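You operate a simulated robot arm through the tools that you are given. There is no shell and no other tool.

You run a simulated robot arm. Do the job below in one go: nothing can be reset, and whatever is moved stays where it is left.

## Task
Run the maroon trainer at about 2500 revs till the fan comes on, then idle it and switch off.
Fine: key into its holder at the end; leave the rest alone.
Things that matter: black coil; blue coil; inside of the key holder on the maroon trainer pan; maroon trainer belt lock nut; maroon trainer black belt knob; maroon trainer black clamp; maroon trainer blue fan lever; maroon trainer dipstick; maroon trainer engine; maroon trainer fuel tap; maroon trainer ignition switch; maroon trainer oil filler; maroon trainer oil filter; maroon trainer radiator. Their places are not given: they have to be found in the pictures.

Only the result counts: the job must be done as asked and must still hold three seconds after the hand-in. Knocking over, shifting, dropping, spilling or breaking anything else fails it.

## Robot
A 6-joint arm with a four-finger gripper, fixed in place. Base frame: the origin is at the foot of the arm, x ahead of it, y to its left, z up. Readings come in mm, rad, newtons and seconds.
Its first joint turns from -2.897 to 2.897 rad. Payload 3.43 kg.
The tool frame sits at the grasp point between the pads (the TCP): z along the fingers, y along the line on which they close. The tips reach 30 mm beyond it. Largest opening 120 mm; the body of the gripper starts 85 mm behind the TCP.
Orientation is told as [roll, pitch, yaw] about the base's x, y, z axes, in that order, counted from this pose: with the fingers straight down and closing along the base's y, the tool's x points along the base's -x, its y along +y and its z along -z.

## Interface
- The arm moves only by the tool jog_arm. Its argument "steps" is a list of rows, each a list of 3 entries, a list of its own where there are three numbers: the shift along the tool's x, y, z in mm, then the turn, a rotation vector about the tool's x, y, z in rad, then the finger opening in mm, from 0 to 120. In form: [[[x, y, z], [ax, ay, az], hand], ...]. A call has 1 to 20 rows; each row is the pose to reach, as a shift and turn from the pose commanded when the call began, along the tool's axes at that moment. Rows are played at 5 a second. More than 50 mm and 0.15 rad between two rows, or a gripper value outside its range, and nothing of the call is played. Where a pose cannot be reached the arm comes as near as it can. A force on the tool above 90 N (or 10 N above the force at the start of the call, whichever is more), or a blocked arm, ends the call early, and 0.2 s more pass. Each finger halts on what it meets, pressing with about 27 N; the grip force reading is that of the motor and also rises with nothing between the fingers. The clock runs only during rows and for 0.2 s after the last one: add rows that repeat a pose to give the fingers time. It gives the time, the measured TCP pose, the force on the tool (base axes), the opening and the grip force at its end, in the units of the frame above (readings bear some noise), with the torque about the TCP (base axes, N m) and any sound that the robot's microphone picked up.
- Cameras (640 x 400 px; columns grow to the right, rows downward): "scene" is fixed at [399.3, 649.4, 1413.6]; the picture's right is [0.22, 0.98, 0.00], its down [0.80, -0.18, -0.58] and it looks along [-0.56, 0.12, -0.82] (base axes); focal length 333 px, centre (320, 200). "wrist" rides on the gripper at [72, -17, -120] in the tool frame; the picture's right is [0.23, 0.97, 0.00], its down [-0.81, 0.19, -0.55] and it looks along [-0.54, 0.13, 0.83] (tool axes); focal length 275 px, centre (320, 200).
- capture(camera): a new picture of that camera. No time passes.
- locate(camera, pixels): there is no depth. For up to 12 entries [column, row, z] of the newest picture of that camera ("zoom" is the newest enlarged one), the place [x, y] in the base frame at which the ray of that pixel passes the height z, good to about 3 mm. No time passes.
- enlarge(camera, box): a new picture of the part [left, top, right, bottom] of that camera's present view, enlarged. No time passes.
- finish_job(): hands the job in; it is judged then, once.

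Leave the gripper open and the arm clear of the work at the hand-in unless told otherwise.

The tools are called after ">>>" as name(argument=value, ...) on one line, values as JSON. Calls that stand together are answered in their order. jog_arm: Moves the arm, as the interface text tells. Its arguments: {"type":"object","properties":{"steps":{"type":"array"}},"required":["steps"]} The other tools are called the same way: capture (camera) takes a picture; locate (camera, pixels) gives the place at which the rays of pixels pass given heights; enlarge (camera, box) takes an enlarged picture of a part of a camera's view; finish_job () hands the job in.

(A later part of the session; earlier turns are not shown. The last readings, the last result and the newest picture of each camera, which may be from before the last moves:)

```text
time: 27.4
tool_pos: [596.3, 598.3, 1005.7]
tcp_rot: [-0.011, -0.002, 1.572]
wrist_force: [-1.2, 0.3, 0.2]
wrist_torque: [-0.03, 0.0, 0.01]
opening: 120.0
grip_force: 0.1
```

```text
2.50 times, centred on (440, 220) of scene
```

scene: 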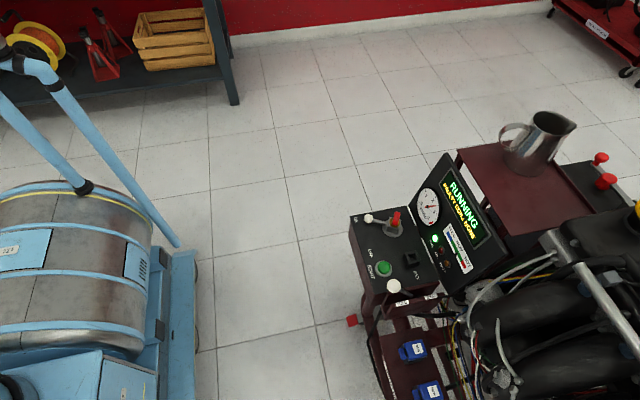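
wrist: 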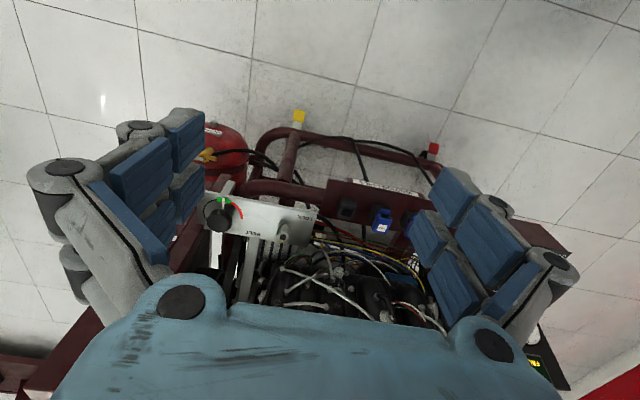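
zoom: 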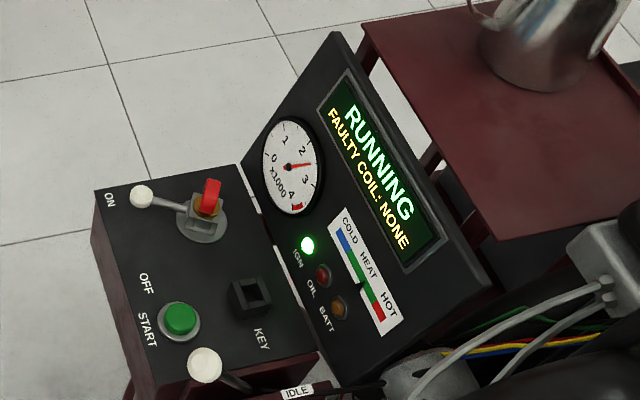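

The scene shows revs steady at 2500. The radiator area is hidden behind the gripper body, so I'll tilt the tool forward about 0.6 rad and shift +x by 60 mm to look deeper. I'll also zoom in on the heat gauge.

>>> jog_arm(steps=[[[0, -12, 0], [0, -0.12, 0], 120], [[0, -24, 0], [0, -0.24, 0], 120], [[0, -36, 0], [0, -0.36, 0], 120], [[0, -48, 0], [0, -0.48, 0], 120], [[0, -60, 0], [0, -0.6, 0], 120]])

>>> capture(camera="wrist")

>>> enlarge(camera="scene", box=[430, 210, 480, 280])

```text
time: 28.6
tool_pos: [659.2, 597.9, 1005.4]
tcp_rot: [-0.013, -0.602, 1.579]
wrist_force: [-0.5, 0.6, -0.4]
wrist_torque: [0.0, -0.03, -0.01]
opening: 119.7
grip_force: 0.0
```

```text
taken
```

wrist: 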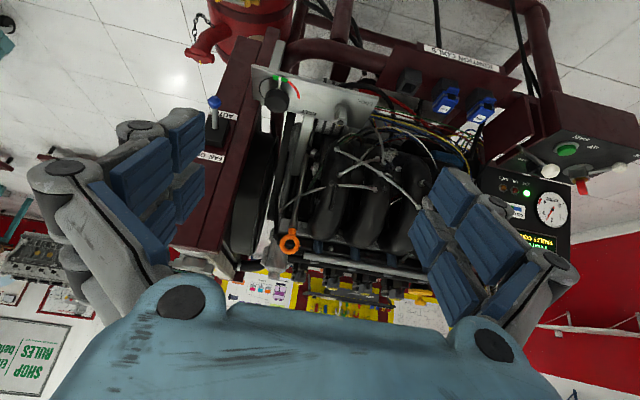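

```text
5.71 times, centred on (455, 245) of scene
```

zoom: 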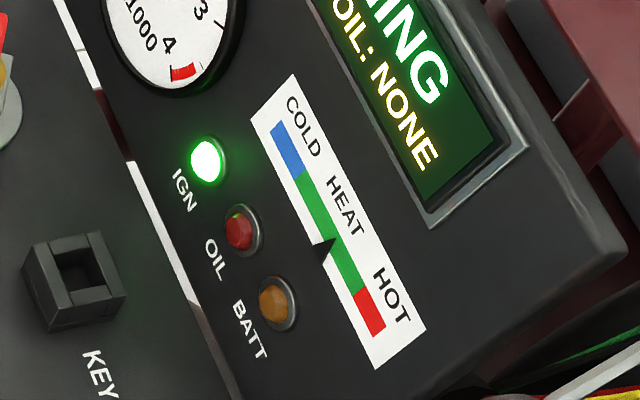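

The tilted view shows a blue fan lever at wrist (213, 102) with labels near it, and the fan and radiator at about (250, 200). I'll enlarge these.

>>> enlarge(camera="wrist", box=[170, 60, 290, 180])

>>> enlarge(camera="wrist", box=[170, 120, 350, 290])

```text
3.33 times, centred on (230, 120) of wrist
```

zoom: 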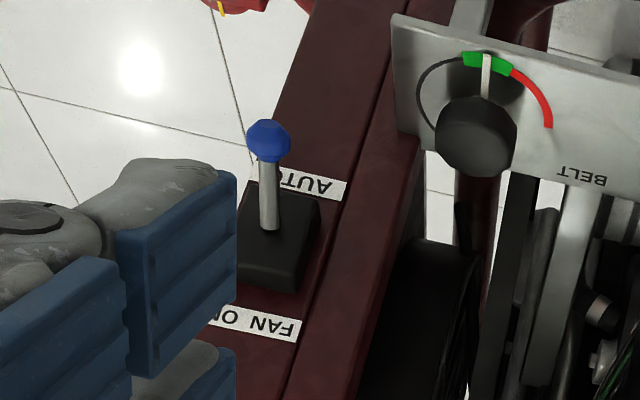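

```text
2.35 times, centred on (260, 205) of wrist
```

zoom: 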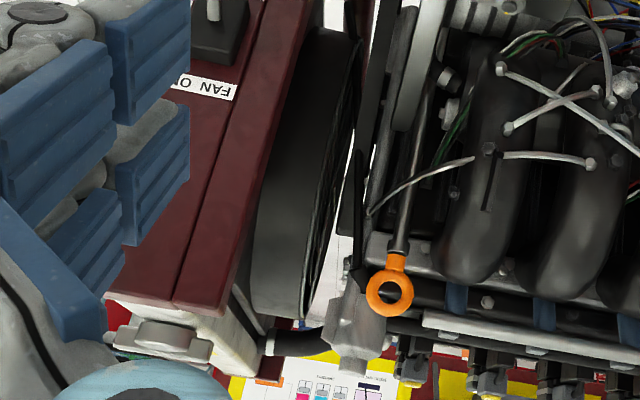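

The fan lever is in AUTO. The fan shroud is seen edge-on at about (275, 195). I'll zoom in on it, wait briefly in the same pose, and compare frames for motion.

>>> enlarge(camera="wrist", box=[270, 130, 350, 260])

>>> jog_arm(steps=[[[0, 0, 0], [0, 0, 0], 120], [[0, 0, 0], [0, 0, 0], 120]])

>>> enlarge(camera="wrist", box=[270, 130, 350, 260])

>>> enlarge(camera="scene", box=[430, 210, 480, 280])

```text
3.08 times, centred on (310, 195) of wrist
```

zoom: 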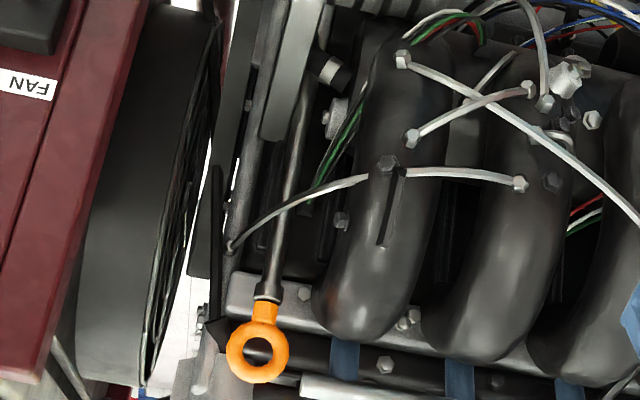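

```text
time: 29.2
tool_pos: [658.4, 599.7, 1005.4]
tcp_rot: [-0.014, -0.601, 1.58]
wrist_force: [-0.4, 0.4, -0.5]
wrist_torque: [0.01, -0.01, -0.02]
opening: 120.2
grip_force: 0.0
```

```text
3.08 times, centred on (310, 195) of wrist
```

zoom: 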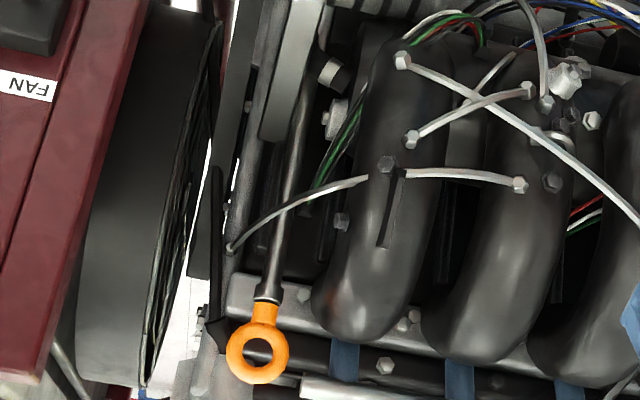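

```text
5.71 times, centred on (455, 245) of scene
```

zoom: 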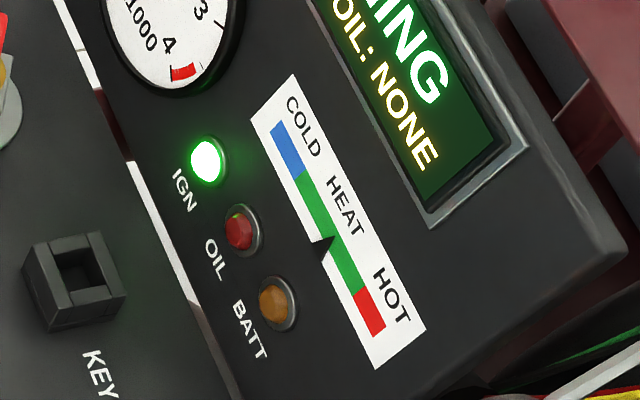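

The heat pointer is now falling toward cold, which suggests the fan came on. I'll confirm with two strong zooms of the fan blades, a moment apart.

>>> enlarge(camera="wrist", box=[275, 130, 315, 260])

>>> enlarge(camera="wrist", box=[276, 150, 306, 190])

>>> jog_arm(steps=[[[0, 0, 0], [0, 0, 0], 120]])

>>> enlarge(camera="wrist", box=[276, 150, 306, 190])

>>> enlarge(camera="scene", box=[430, 210, 480, 280])

```text
3.08 times, centred on (295, 195) of wrist
```

zoom: 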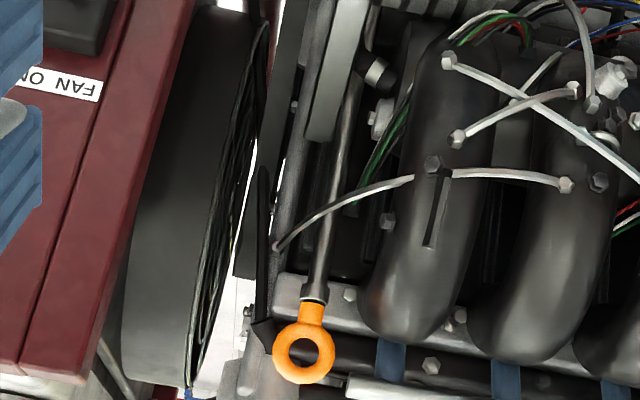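

```text
10.00 times, centred on (291, 170) of wrist
```

zoom: 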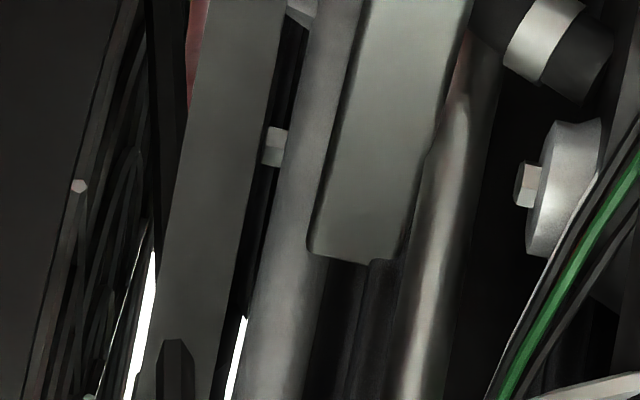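

```text
time: 29.6
tool_pos: [658.1, 598.0, 1006.4]
tcp_rot: [-0.014, -0.602, 1.58]
wrist_force: [0.1, 0.0, 0.0]
wrist_torque: [0.03, 0.04, -0.04]
opening: 119.8
grip_force: 0.0
```

```text
10.00 times, centred on (291, 170) of wrist
```

zoom: 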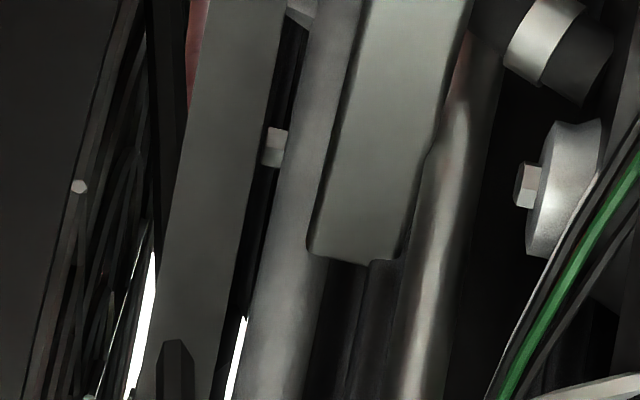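

```text
5.71 times, centred on (455, 245) of scene
```

zoom: 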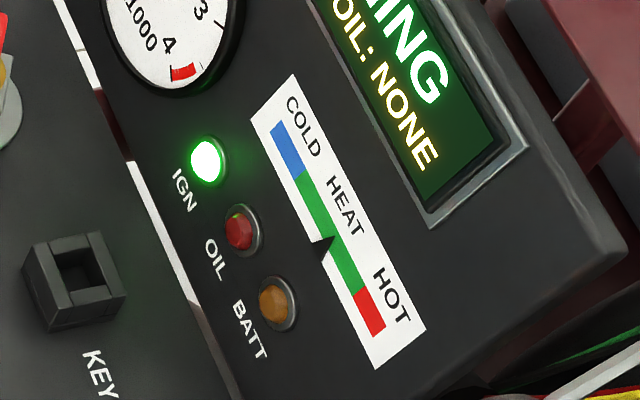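

The blade pattern differs between frames and the temperature is falling, so the fan is running. Now I'll go back to the throttle, un-tilting and moving to about (300, 700, 1000) first.

>>> jog_arm(steps=[[[-8, 36, 6], [0, 0.06, 0], 120], [[-16, 72, 12], [0, 0.12, 0], 120], [[-24, 108, 19], [0, 0.18, 0], 120], [[-32, 144, 25], [0, 0.24, 0], 110], [[-40, 180, 31], [0, 0.3, 0], 100], [[-49, 215, 37], [0, 0.36, 0], 90], [[-57, 251, 43], [0, 0.42, 0], 80], [[-65, 287, 50], [0, 0.48, 0], 70], [[-73, 323, 56], [0, 0.54, 0], 60], [[-81, 359, 62], [0, 0.6, 0], 60]])

>>> capture(camera="wrist")

>>> capture(camera="scene")

```text
time: 31.8
tool_pos: [299.4, 698.6, 997.1]
tcp_rot: [-0.013, 0.001, 1.571]
wrist_force: [0.1, 0.0, 0.0]
wrist_torque: [-0.01, 0.05, -0.02]
opening: 60.1
grip_force: 0.2
```

```text
taken
```

wrist: 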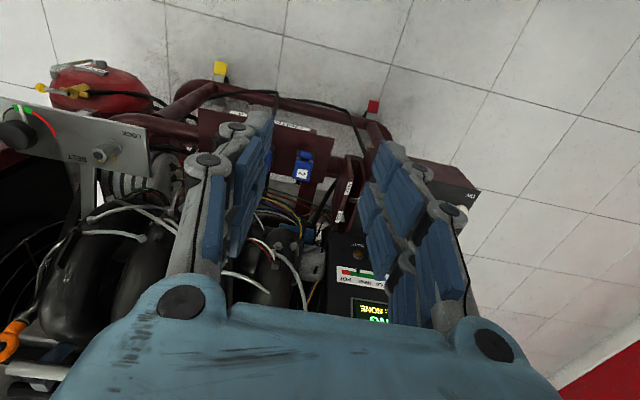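

```text
taken
```

scene: 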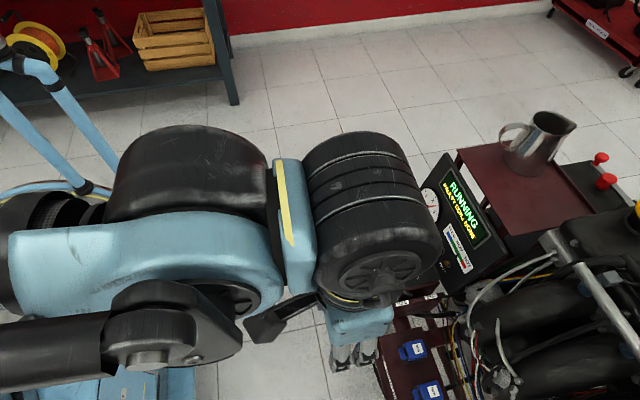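

I'm at (299, 699, 997). Next I'll move above the ball at about (188, 851), z = 835.

>>> jog_arm(steps=[[[-22, 16, 12], [0, 0, 0], 60], [[-44, 32, 30], [0, 0, 0], 60], [[-66, 48, 52], [0, 0, 0], 60], [[-88, 64, 78], [0, 0, 0], 60], [[-110, 80, 105], [0, 0, 0], 60], [[-132, 96, 135], [0, 0, 0], 60], [[-152, 111, 162], [0, 0, 0], 60], [[-152, 111, 162], [0, 0, 0], 60]])

>>> capture(camera="wrist")

```text
time: 33.6
tool_pos: [190.3, 855.9, 835.1]
tcp_rot: [-0.01, -0.002, 1.57]
wrist_force: [0.0, -0.4, -0.2]
wrist_torque: [-0.04, 0.02, 0.0]
opening: 59.7
grip_force: 0.0
```

```text
taken
```

wrist: 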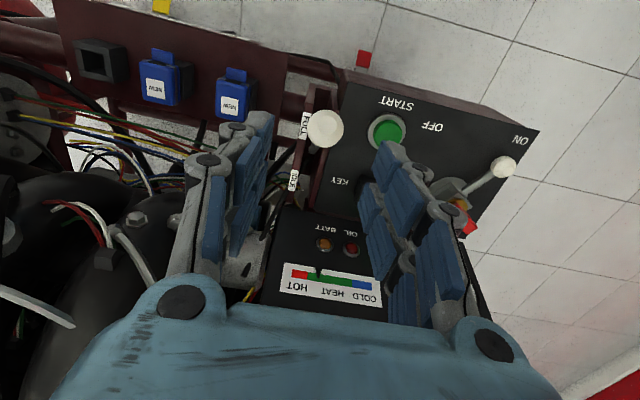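

The ball is at wrist (326, 129), slightly −y of the TCP. I'll zoom in on the heat gauge, which looks higher again, so the fan may be cycling.

>>> enlarge(camera="wrist", box=[270, 230, 400, 310])

>>> enlarge(camera="scene", box=[400, 180, 500, 290])

>>> locate(camera="wrist", pixels=[[326, 129, 758], [326, 129, 764]])

```text
4.92 times, centred on (335, 270) of wrist
```

zoom: 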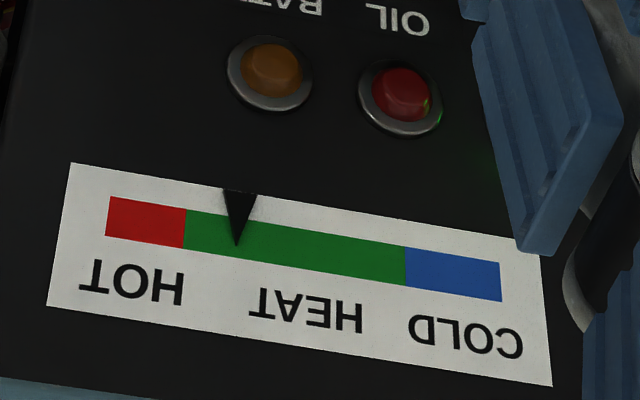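

```text
3.64 times, centred on (450, 235) of scene
```

zoom: 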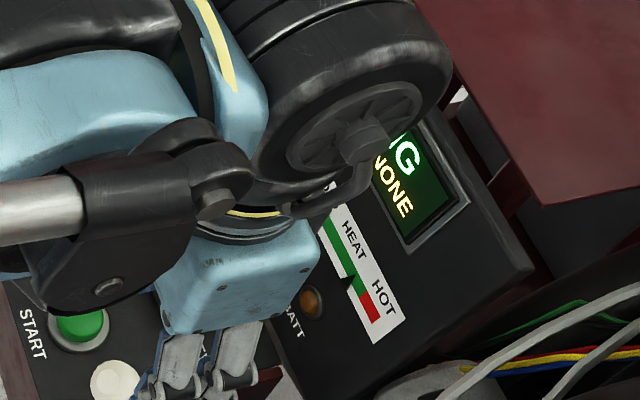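

```text
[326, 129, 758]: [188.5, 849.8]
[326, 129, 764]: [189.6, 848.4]
```

The heat is at 76% of green again, so the fan is cycling. I'll descend onto the ball at (188.5, 850, 758) and grip it, then check the gauge so I can idle it just as the fan cuts in again.

>>> jog_arm(steps=[[[6, 2, 20], [0, 0, 0], 60], [[6, 2, 40], [0, 0, 0], 60], [[6, 2, 60], [0, 0, 0], 60], [[6, 2, 76], [0, 0, 0], 60], [[6, 2, 76], [0, 0, 0], 60]])

>>> capture(camera="wrist")

>>> enlarge(camera="wrist", box=[240, 250, 400, 330])

>>> enlarge(camera="scene", box=[430, 210, 480, 280])

```text
time: 34.8
tool_pos: [190.2, 846.6, 758.9]
tcp_rot: [-0.011, -0.001, 1.571]
wrist_force: [-0.1, 0.0, 0.2]
wrist_torque: [0.0, -0.05, 0.0]
opening: 60.1
grip_force: 0.0
```

```text
taken
```

wrist: 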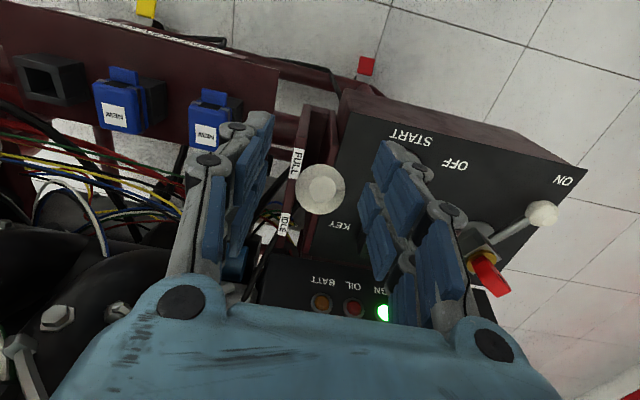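

```text
4.00 times, centred on (320, 290) of wrist
```

zoom: 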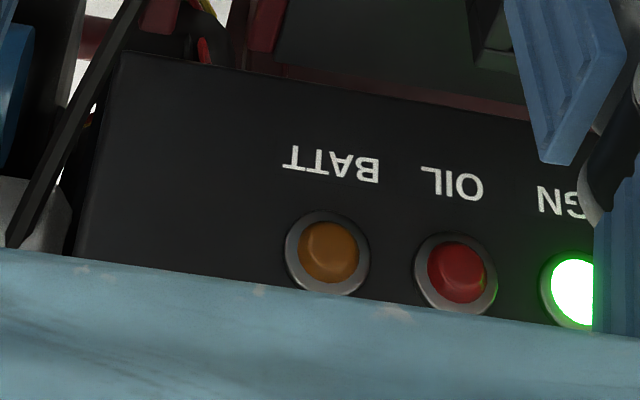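

```text
5.71 times, centred on (455, 245) of scene
```

zoom: 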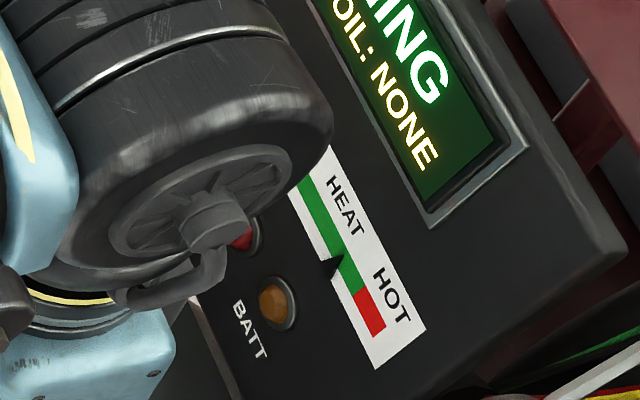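

The scene camera can still see the heat pointer at zoom (337, 260). I'll grip the ball and read it again.

>>> jog_arm(steps=[[[0, 1.5, 0], [0, 0, 0], 40], [[0, 1.5, 0], [0, 0, 0], 20], [[0, 1.5, 0], [0, 0, 0], 20]])

>>> enlarge(camera="scene", box=[430, 210, 480, 280])

```text
time: 35.6
tool_pos: [187.6, 845.5, 759.1]
tcp_rot: [-0.011, -0.003, 1.571]
wrist_force: [1.8, 0.0, 0.5]
wrist_torque: [-0.02, -0.02, -0.02]
opening: 26.1
grip_force: 44.9
```

```text
5.71 times, centred on (455, 245) of scene
```

zoom: 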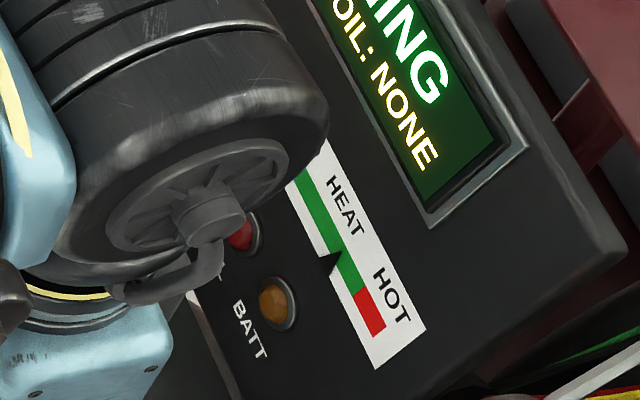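

The ball is gripped and the pointer seems to be turning back toward cold. I'll wait one more beat to confirm it's falling.

>>> jog_arm(steps=[[[0, 1.5, 0], [0, 0, 0], 20], [[0, 1.5, 0], [0, 0, 0], 20]])

>>> enlarge(camera="scene", box=[430, 210, 480, 280])

```text
time: 36.2
tool_pos: [187.9, 846.8, 758.7]
tcp_rot: [-0.013, -0.001, 1.568]
wrist_force: [14.9, -2.1, -0.9]
wrist_torque: [-0.26, -0.26, -0.13]
opening: 26.2
grip_force: 44.8
```

```text
5.71 times, centred on (455, 245) of scene
```

zoom: 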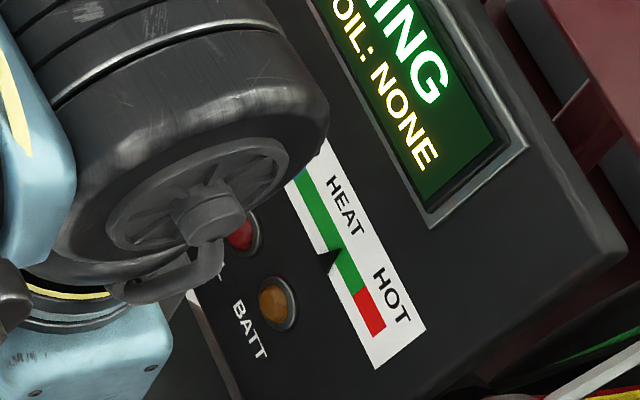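

The pointer keeps falling, so the fan is on at 2500 rpm. Now I'll push the lever back along its arc to IDLE (y ≈ 934).

>>> jog_arm(steps=[[[-12, -1.5, -1], [0, 0, 0], 20], [[-23, -1.5, -2.8], [0, 0, 0], 20], [[-35, -1.5, -4.8], [0, 0, 0], 20], [[-46, -1.5, -6.3], [0, 0, 0], 20], [[-57, -1.5, -7.3], [0, 0, 0], 20], [[-67, -1.5, -7.6], [0, 0, 0], 20], [[-76, -1.5, -7.3], [0, 0, 0], 20], [[-84, -1.5, -6.5], [0, 0, 0], 20], [[-88, -1.5, -6], [0, 0, 0], 20], [[-88, -1.5, -6], [0, 0, 0], 20]])

>>> capture(camera="wrist")

>>> enlarge(camera="wrist", box=[260, 120, 620, 360])

```text
time: 38.4
tool_pos: [188.2, 934.7, 765.0]
tcp_rot: [-0.01, 0.0, 1.57]
wrist_force: [11.9, -22.2, -13.1]
wrist_torque: [-0.83, 0.19, 0.1]
opening: 27.8
grip_force: 44.9
```

```text
taken
```

wrist: 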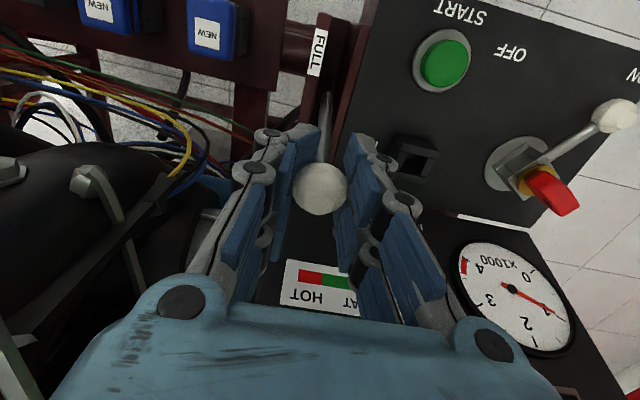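

```text
1.67 times, centred on (440, 240) of wrist
```

zoom: 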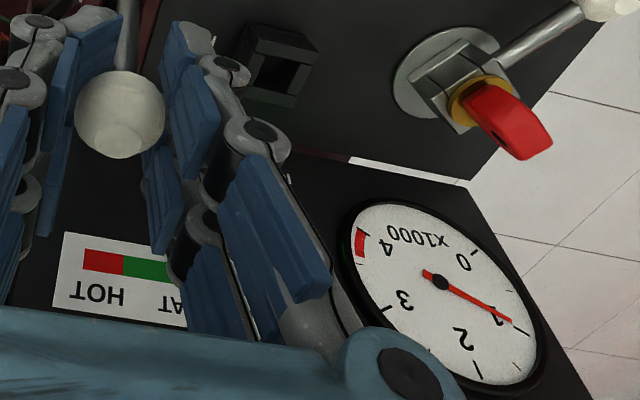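

The lever is back at y ≈ 935 with push force at the stop, and the needle is dropping through 1.0. I'll hold a bit longer with a slight extra push to make sure it's at full idle.

>>> jog_arm(steps=[[[-1.5, 1, 0.5], [0, 0, 0], 20], [[-1.5, 1, 0.5], [0, 0, 0], 20], [[-1.5, 1, 0.5], [0, 0, 0], 20], [[-1.5, 1, 0.5], [0, 0, 0], 20]])

>>> capture(camera="wrist")

>>> enlarge(camera="wrist", box=[260, 120, 620, 360])

```text
time: 39.4
tool_pos: [187.5, 936.2, 763.6]
tcp_rot: [-0.01, 0.001, 1.57]
wrist_force: [20.6, -38.9, -8.6]
wrist_torque: [-0.87, 0.23, 0.02]
opening: 27.6
grip_force: 44.6
```

```text
taken
```

wrist: 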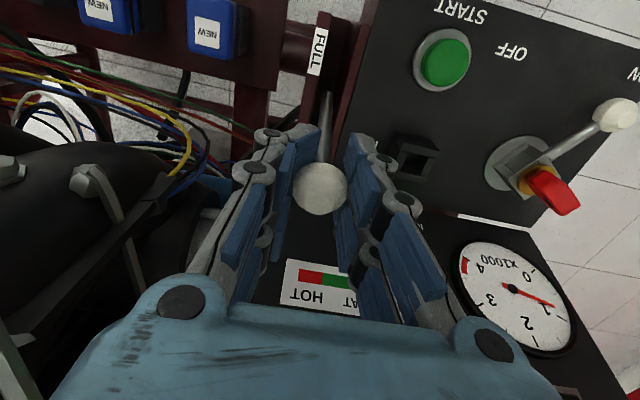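

```text
1.67 times, centred on (440, 240) of wrist
```

zoom: 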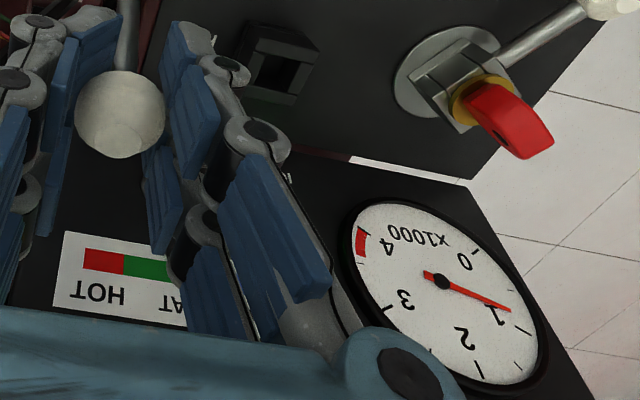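

The needle is back at its original idle reading (about 850) with the lever on the stop. I'll release, rise straight up, then move to about (40, 790, 880) to inspect the ignition switch and key.

>>> jog_arm(steps=[[[0, 0, 0], [0, 0, 0], 40], [[0, 0, 0], [0, 0, 0], 60], [[0, 0, -25], [0, 0, 0], 60], [[0, 0, -50], [0, 0, 0], 60], [[0, 0, -75], [0, 0, 0], 60], [[0, 0, -100], [0, 0, 0], 60], [[30, 30, -110], [0, 0, 0], 80], [[60, 60, -116], [0, 0, 0], 100], [[90, 90, -116], [0, 0, 0], 120], [[120, 120, -116], [0, 0, 0], 120], [[146, 148, -116], [0, 0, 0], 120], [[146, 148, -116], [0, 0, 0], 120]])

>>> capture(camera="wrist")

>>> enlarge(camera="wrist", box=[220, 100, 420, 225])

>>> capture(camera="scene")

>>> enlarge(camera="scene", box=[345, 190, 475, 300])

```text
time: 42.0
tool_pos: [37.9, 792.0, 877.5]
tcp_rot: [-0.009, -0.002, 1.57]
wrist_force: [-0.1, 0.6, -0.1]
wrist_torque: [0.03, 0.0, -0.02]
opening: 120.3
grip_force: 0.0
```

```text
taken
```

wrist: 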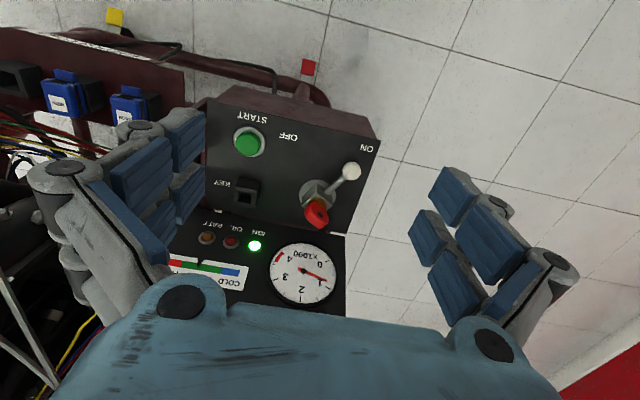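

```text
3.20 times, centred on (320, 162) of wrist
```

zoom: 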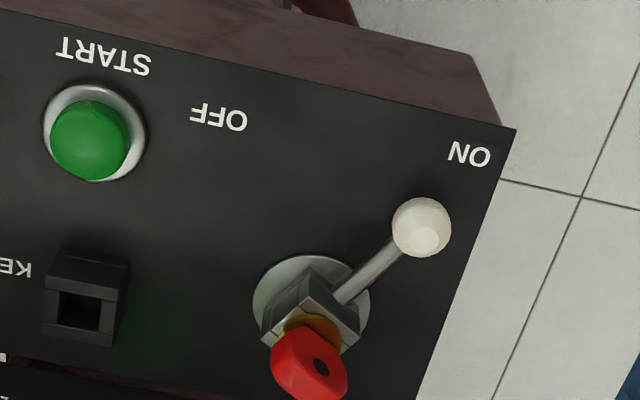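

```text
taken
```

scene: 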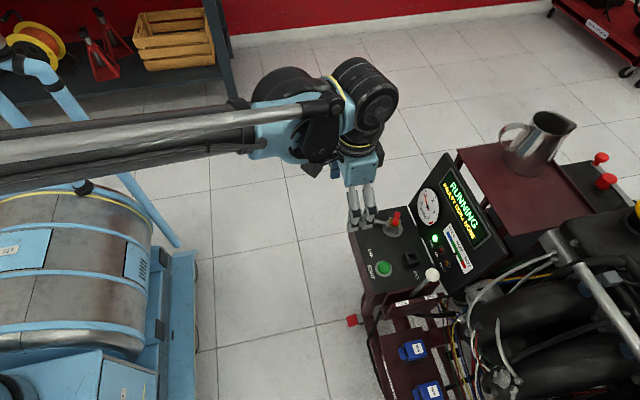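

```text
3.64 times, centred on (410, 245) of scene
```

zoom: 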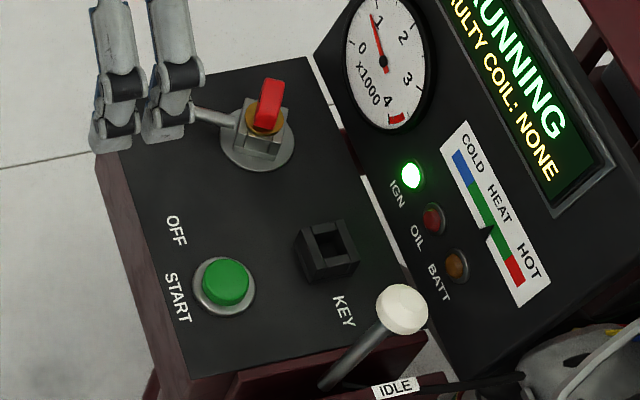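

The throttle lever is back at IDLE (scene (432, 274)) and the tach is at about 850. I'll triangulate the switch parts, labels, key and holder from both cameras.

>>> locate(camera="wrist", pixels=[[288.4, 136.1, 600], [288.4, 136.1, 700], [317.2, 193.3, 600], [317.2, 193.3, 700], [351.6, 170.8, 679], [320, 213.6, 600], [320, 213.6, 750], [247, 188, 675], [318, 203, 690]])

>>> locate(camera="scene", pixels=[[370.2, 253.2, 600], [370.2, 253.2, 700], [393, 229.3, 600], [393, 229.3, 700], [395, 223, 690], [396.8, 212, 740], [412, 258, 675]])

>>> enlarge(camera="scene", box=[372, 200, 422, 240])

>>> enlarge(camera="wrist", box=[290, 160, 370, 235])

>>> enlarge(camera="scene", box=[390, 240, 440, 280])

```text
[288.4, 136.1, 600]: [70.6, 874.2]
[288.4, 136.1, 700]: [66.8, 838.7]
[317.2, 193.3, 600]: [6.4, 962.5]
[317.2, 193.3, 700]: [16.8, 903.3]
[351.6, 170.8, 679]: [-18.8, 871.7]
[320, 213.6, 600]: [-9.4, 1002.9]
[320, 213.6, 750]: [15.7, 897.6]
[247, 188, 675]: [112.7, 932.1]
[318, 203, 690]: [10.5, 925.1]
```

```text
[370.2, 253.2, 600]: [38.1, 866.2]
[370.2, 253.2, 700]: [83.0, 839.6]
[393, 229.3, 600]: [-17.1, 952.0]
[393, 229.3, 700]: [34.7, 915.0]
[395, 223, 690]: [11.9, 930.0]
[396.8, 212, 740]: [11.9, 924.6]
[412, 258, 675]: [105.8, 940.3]
```

```text
10.00 times, centred on (397, 220) of scene
```

zoom: 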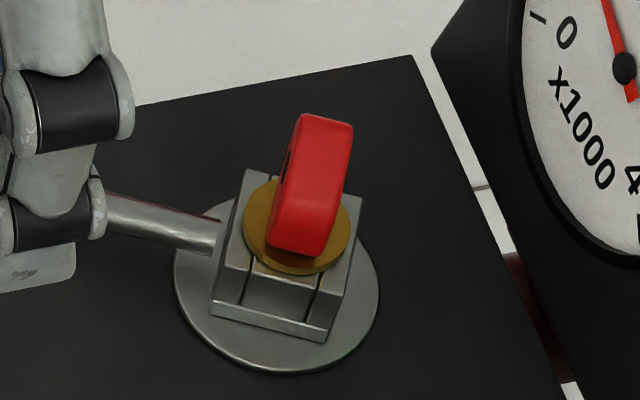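

```text
5.33 times, centred on (330, 198) of wrist
```

zoom: 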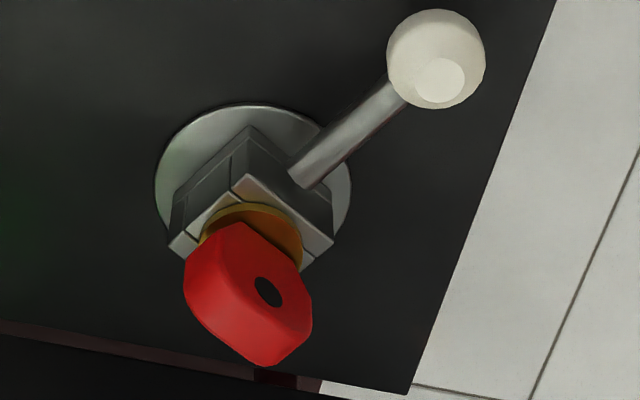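

```text
10.00 times, centred on (415, 260) of scene
```

zoom: 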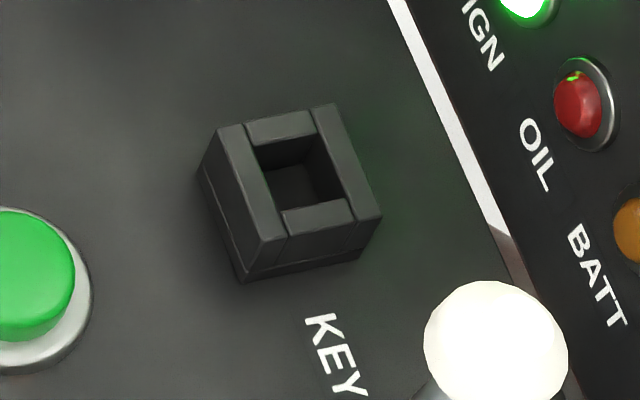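

Triangulation puts the switch axis at about (12, 929) and the lever ball at (−19, 872, 679). OFF lies on the +x side (ball at about (43, 872)), and the panel surface is at about z = 662. I'll move above the ball with the fingers at 50 mm, keep the tips above the panel, and check.

>>> jog_arm(steps=[[[-19, 14, 19], [0, 0, 0], 105], [[-38, 28, 38], [0, 0, 0], 85], [[-57, 43, 58], [0, 0, 0], 65], [[-76, 57, 77], [0, 0, 0], 50], [[-76, 57, 100], [0, 0, 0], 50], [[-76, 57, 120], [0, 0, 0], 50], [[-76, 57, 120], [0, 0, 0], 50]])

>>> capture(camera="wrist")

>>> capture(camera="scene")

```text
time: 43.6
tool_pos: [-18.2, 864.4, 757.2]
tcp_rot: [-0.01, 0.0, 1.571]
wrist_force: [-0.1, 0.4, 0.2]
wrist_torque: [0.03, 0.01, -0.04]
opening: 49.7
grip_force: 0.1
```

```text
taken
```

wrist: 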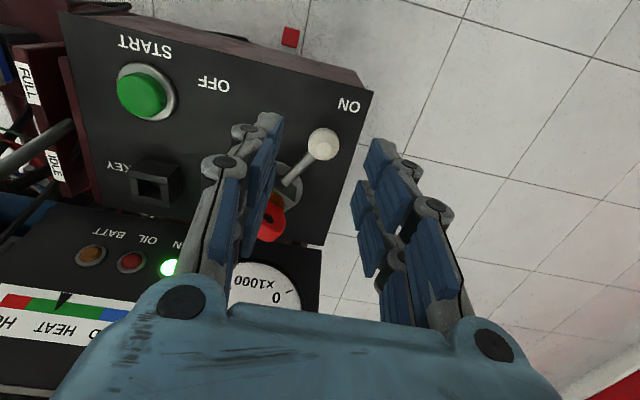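

```text
taken
```

scene: 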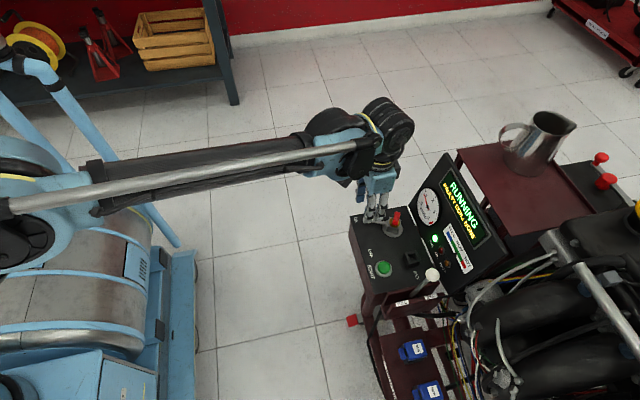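

The ball at wrist (323, 144) lies centred between the fingers. I'll descend to TCP z ≈ 700 (tips at 670) and narrow to 36 mm.

>>> jog_arm(steps=[[[-3, 1, 15], [0, 0, 0], 50], [[-4, 1, 30], [0, 0, 0], 50], [[-4, 1, 45], [0, 0, 0], 50], [[-4, 1, 56], [0, 0, 0], 50], [[-4, 1, 56], [0, 0, 0], 36], [[-4, 1, 56], [0, 0, 0], 36]])

>>> capture(camera="wrist")

>>> capture(camera="scene")

>>> enlarge(camera="scene", box=[340, 180, 440, 250])

```text
time: 45.0
tool_pos: [-17.6, 870.8, 701.3]
tcp_rot: [-0.01, -0.003, 1.57]
wrist_force: [0.2, 0.2, -0.9]
wrist_torque: [0.03, 0.04, 0.03]
opening: 35.9
grip_force: 0.0
```

```text
taken
```

wrist: 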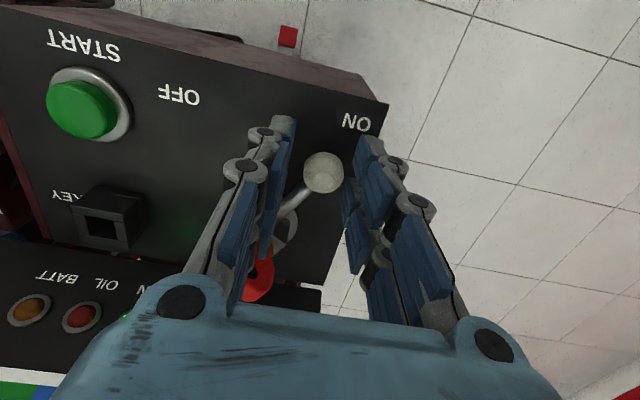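

```text
taken
```

scene: 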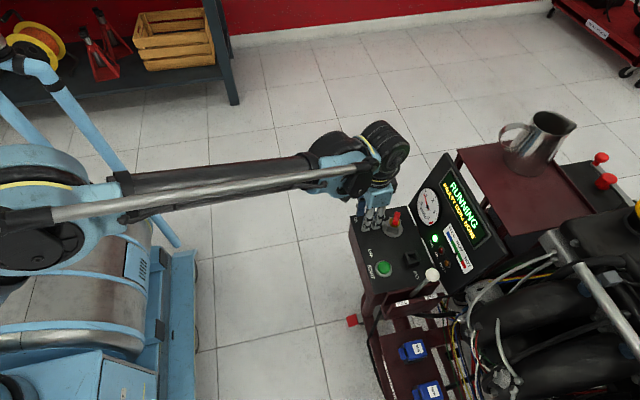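

```text
5.71 times, centred on (390, 215) of scene
```

zoom: 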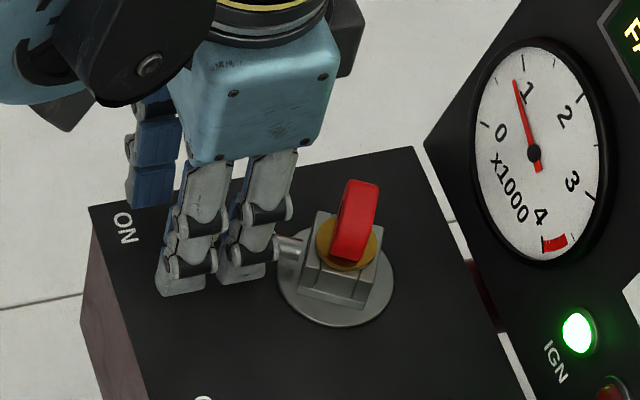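

The ball sits between the fingers, and the engine has been idling for several seconds at about 850 rpm. I'll push the lever toward OFF (+x) in small steps, starting with 50 mm of travel.

>>> jog_arm(steps=[[[1, -8, 0], [0, 0, 0], 36], [[2, -16, 0], [0, 0, 0], 36], [[4, -24, 0], [0, 0, 0], 36], [[4, -32, 0], [0, 0, 0], 36], [[4, -41, 0], [0, 0, 0], 36], [[4, -50, 0], [0, 0, 0], 36]])

>>> capture(camera="wrist")

>>> capture(camera="scene")

>>> enlarge(camera="scene", box=[340, 180, 440, 270])

```text
time: 46.4
tool_pos: [31.1, 866.8, 700.2]
tcp_rot: [-0.01, -0.001, 1.57]
wrist_force: [-0.1, 0.5, -0.3]
wrist_torque: [0.01, -0.01, 0.03]
opening: 36.1
grip_force: 0.0
```

```text
taken
```

wrist: 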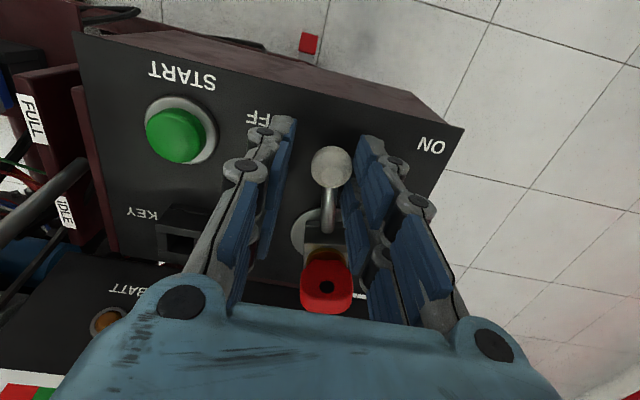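

```text
taken
```

scene: 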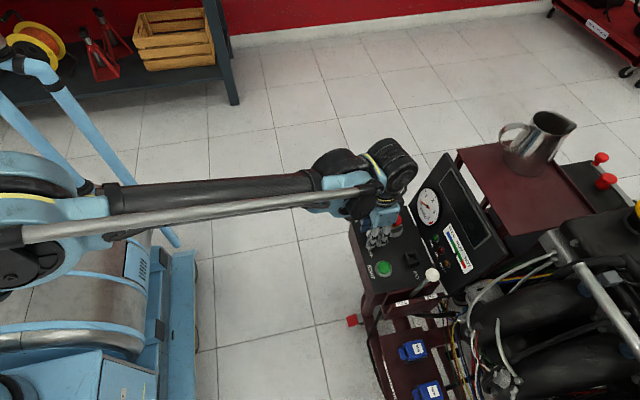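

```text
4.44 times, centred on (390, 225) of scene
```

zoom: 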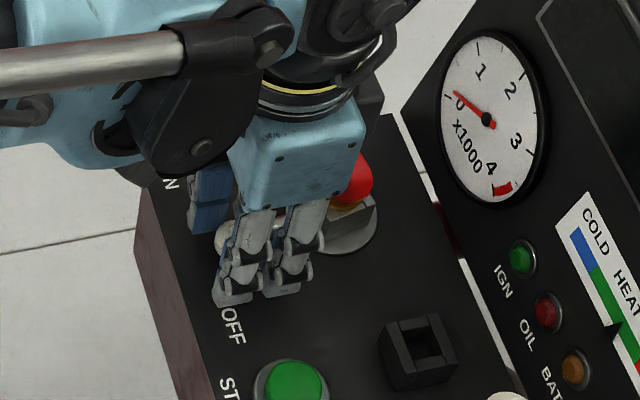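

The engine has died: the IGN lamp and display are dark and the tach is near 0. The lever is only midway, so I'll continue to the OFF position, watching the force.

>>> jog_arm(steps=[[[0, -6, 0], [0, 0, 0], 36], [[-1, -12, 0], [0, 0, 0], 36], [[-2, -18, 0], [0, 0, 0], 36], [[-2, -18, 0], [0, 0, 0], 36]])

>>> capture(camera="wrist")

>>> capture(camera="scene")

>>> enlarge(camera="scene", box=[340, 180, 440, 270])

```text
time: 47.4
tool_pos: [48.5, 868.6, 701.8]
tcp_rot: [-0.01, 0.0, 1.572]
wrist_force: [-6.8, -8.5, -2.2]
wrist_torque: [-0.27, 0.2, 0.32]
opening: 40.1
grip_force: 4.0
```

```text
taken
```

wrist: 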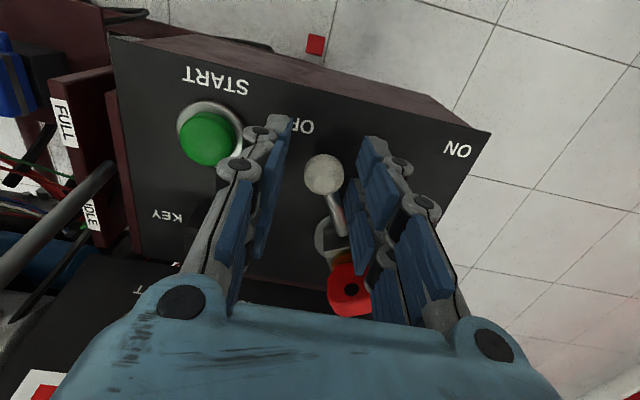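

```text
taken
```

scene: 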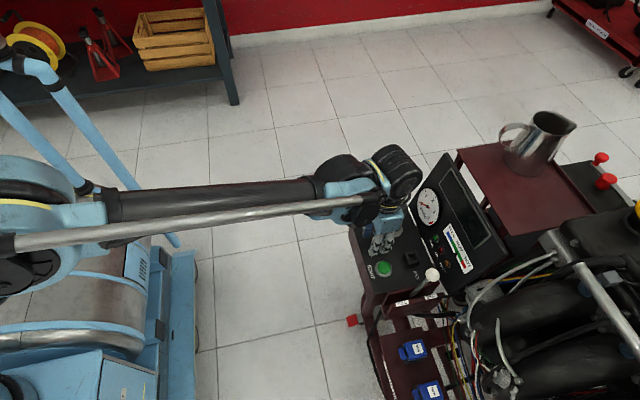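

```text
4.44 times, centred on (390, 225) of scene
```

zoom: 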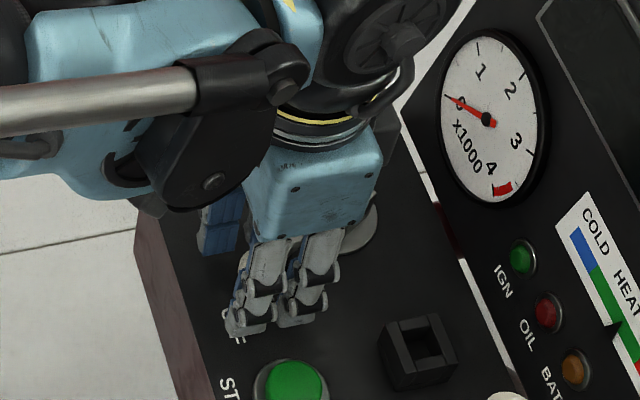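

The tach is at 0. The fingers meet resistance now (opening pushed to 40 mm). I'll locate the ball to see the lever angle.

>>> locate(camera="wrist", pixels=[[324, 174, 679], [340, 232, 680], [350, 290, 720], [333, 240, 662]])

>>> enlarge(camera="wrist", box=[270, 120, 430, 320])

```text
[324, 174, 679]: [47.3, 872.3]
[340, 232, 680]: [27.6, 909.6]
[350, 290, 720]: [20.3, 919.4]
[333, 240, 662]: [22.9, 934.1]
```

```text
2.00 times, centred on (350, 220) of wrist
```

zoom: 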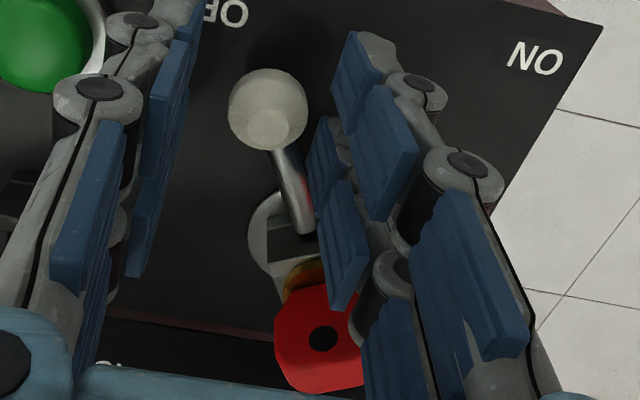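

The ball is at (47, 872), which mirrors the ON angle, so it's probably at the OFF stop. I'll push a little more to confirm it doesn't move further.

>>> jog_arm(steps=[[[2, -3, 0], [0, 0, 0], 36], [[3, -6, 0], [0, 0, 0], 36], [[3, -6, 0], [0, 0, 0], 36]])

>>> capture(camera="wrist")

>>> enlarge(camera="wrist", box=[270, 120, 430, 320])

```text
time: 48.2
tool_pos: [53.8, 865.4, 702.3]
tcp_rot: [-0.011, 0.0, 1.573]
wrist_force: [-18.2, -4.5, -1.1]
wrist_torque: [-0.03, 0.53, 0.57]
opening: 46.7
grip_force: 9.5
```

```text
taken
```

wrist: 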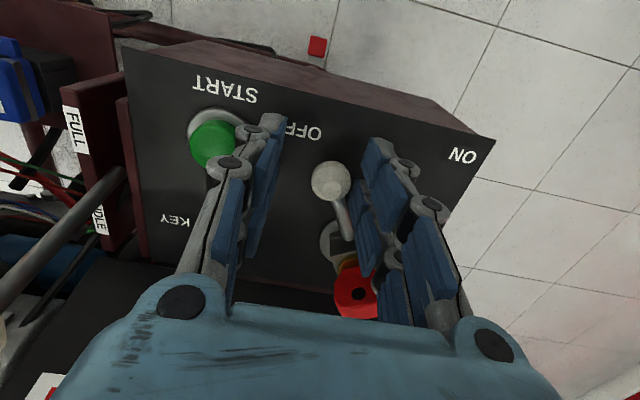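

```text
2.00 times, centred on (350, 220) of wrist
```

zoom: 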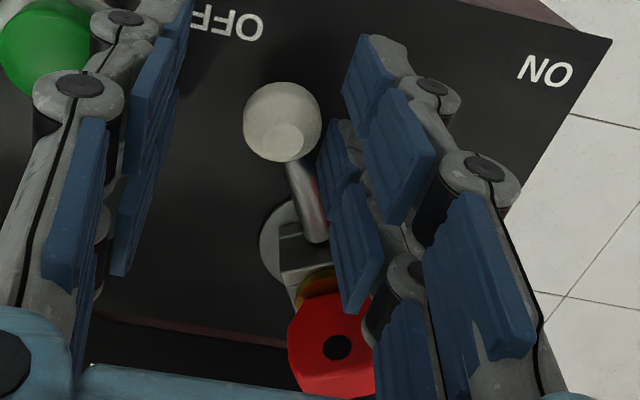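

The ball didn't move further and the fingers were pushed apart, so the lever is at the OFF stop. I'll back off −x, open, rise, and move to view the key.

>>> jog_arm(steps=[[[0, 6, 0], [0, 0, 0], 50], [[0, 8, 0], [0, 0, 0], 56], [[0, 8, -20], [0, 0, 0], 56], [[0, 8, -45], [0, 0, 0], 56], [[0, 8, -75], [0, 0, 0], 56], [[15, 10, -105], [0, 0, 0], 70], [[35, 12, -135], [0, 0, 0], 90], [[55, 14, -160], [0, 0, 0], 110], [[75, 14, -175], [0, 0, 0], 120], [[75, 14, -175], [0, 0, 0], 120]])

>>> capture(camera="wrist")

>>> enlarge(camera="wrist", box=[260, 140, 360, 240])

>>> capture(camera="scene")

>>> enlarge(camera="scene", box=[350, 190, 450, 280])

>>> enlarge(camera="scene", box=[372, 200, 422, 240])

```text
time: 50.4
tool_pos: [39.8, 789.9, 877.3]
tcp_rot: [-0.011, -0.002, 1.571]
wrist_force: [-0.5, 0.8, -0.9]
wrist_torque: [-0.01, 0.0, -0.01]
opening: 120.0
grip_force: 0.1
```

```text
taken
```

wrist: 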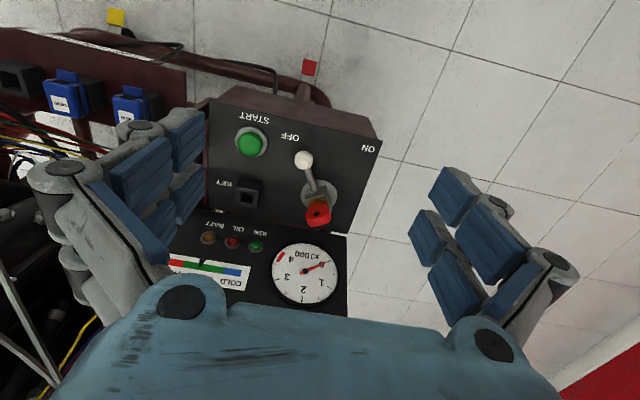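

```text
4.00 times, centred on (310, 190) of wrist
```

zoom: 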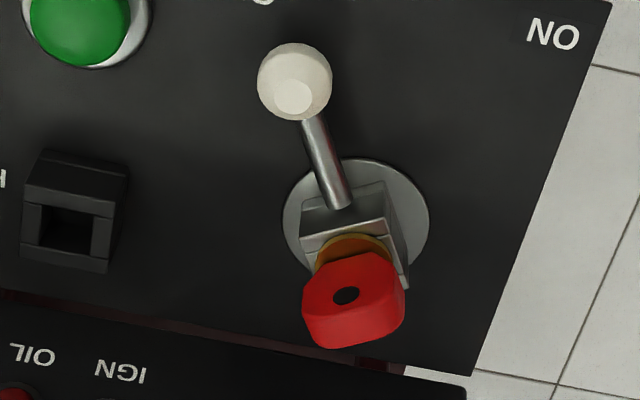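

```text
taken
```

scene: 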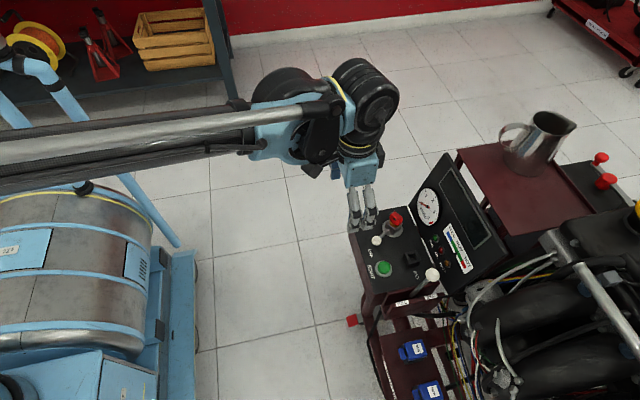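

```text
4.44 times, centred on (400, 235) of scene
```

zoom: 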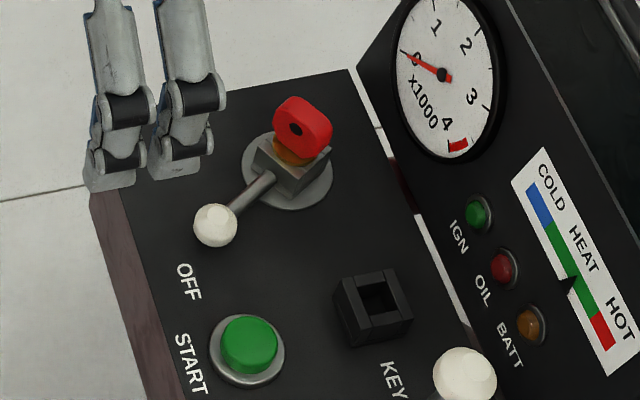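

```text
10.00 times, centred on (397, 220) of scene
```

zoom: 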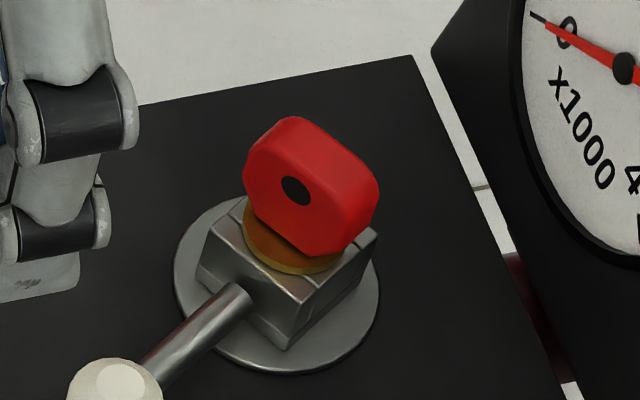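

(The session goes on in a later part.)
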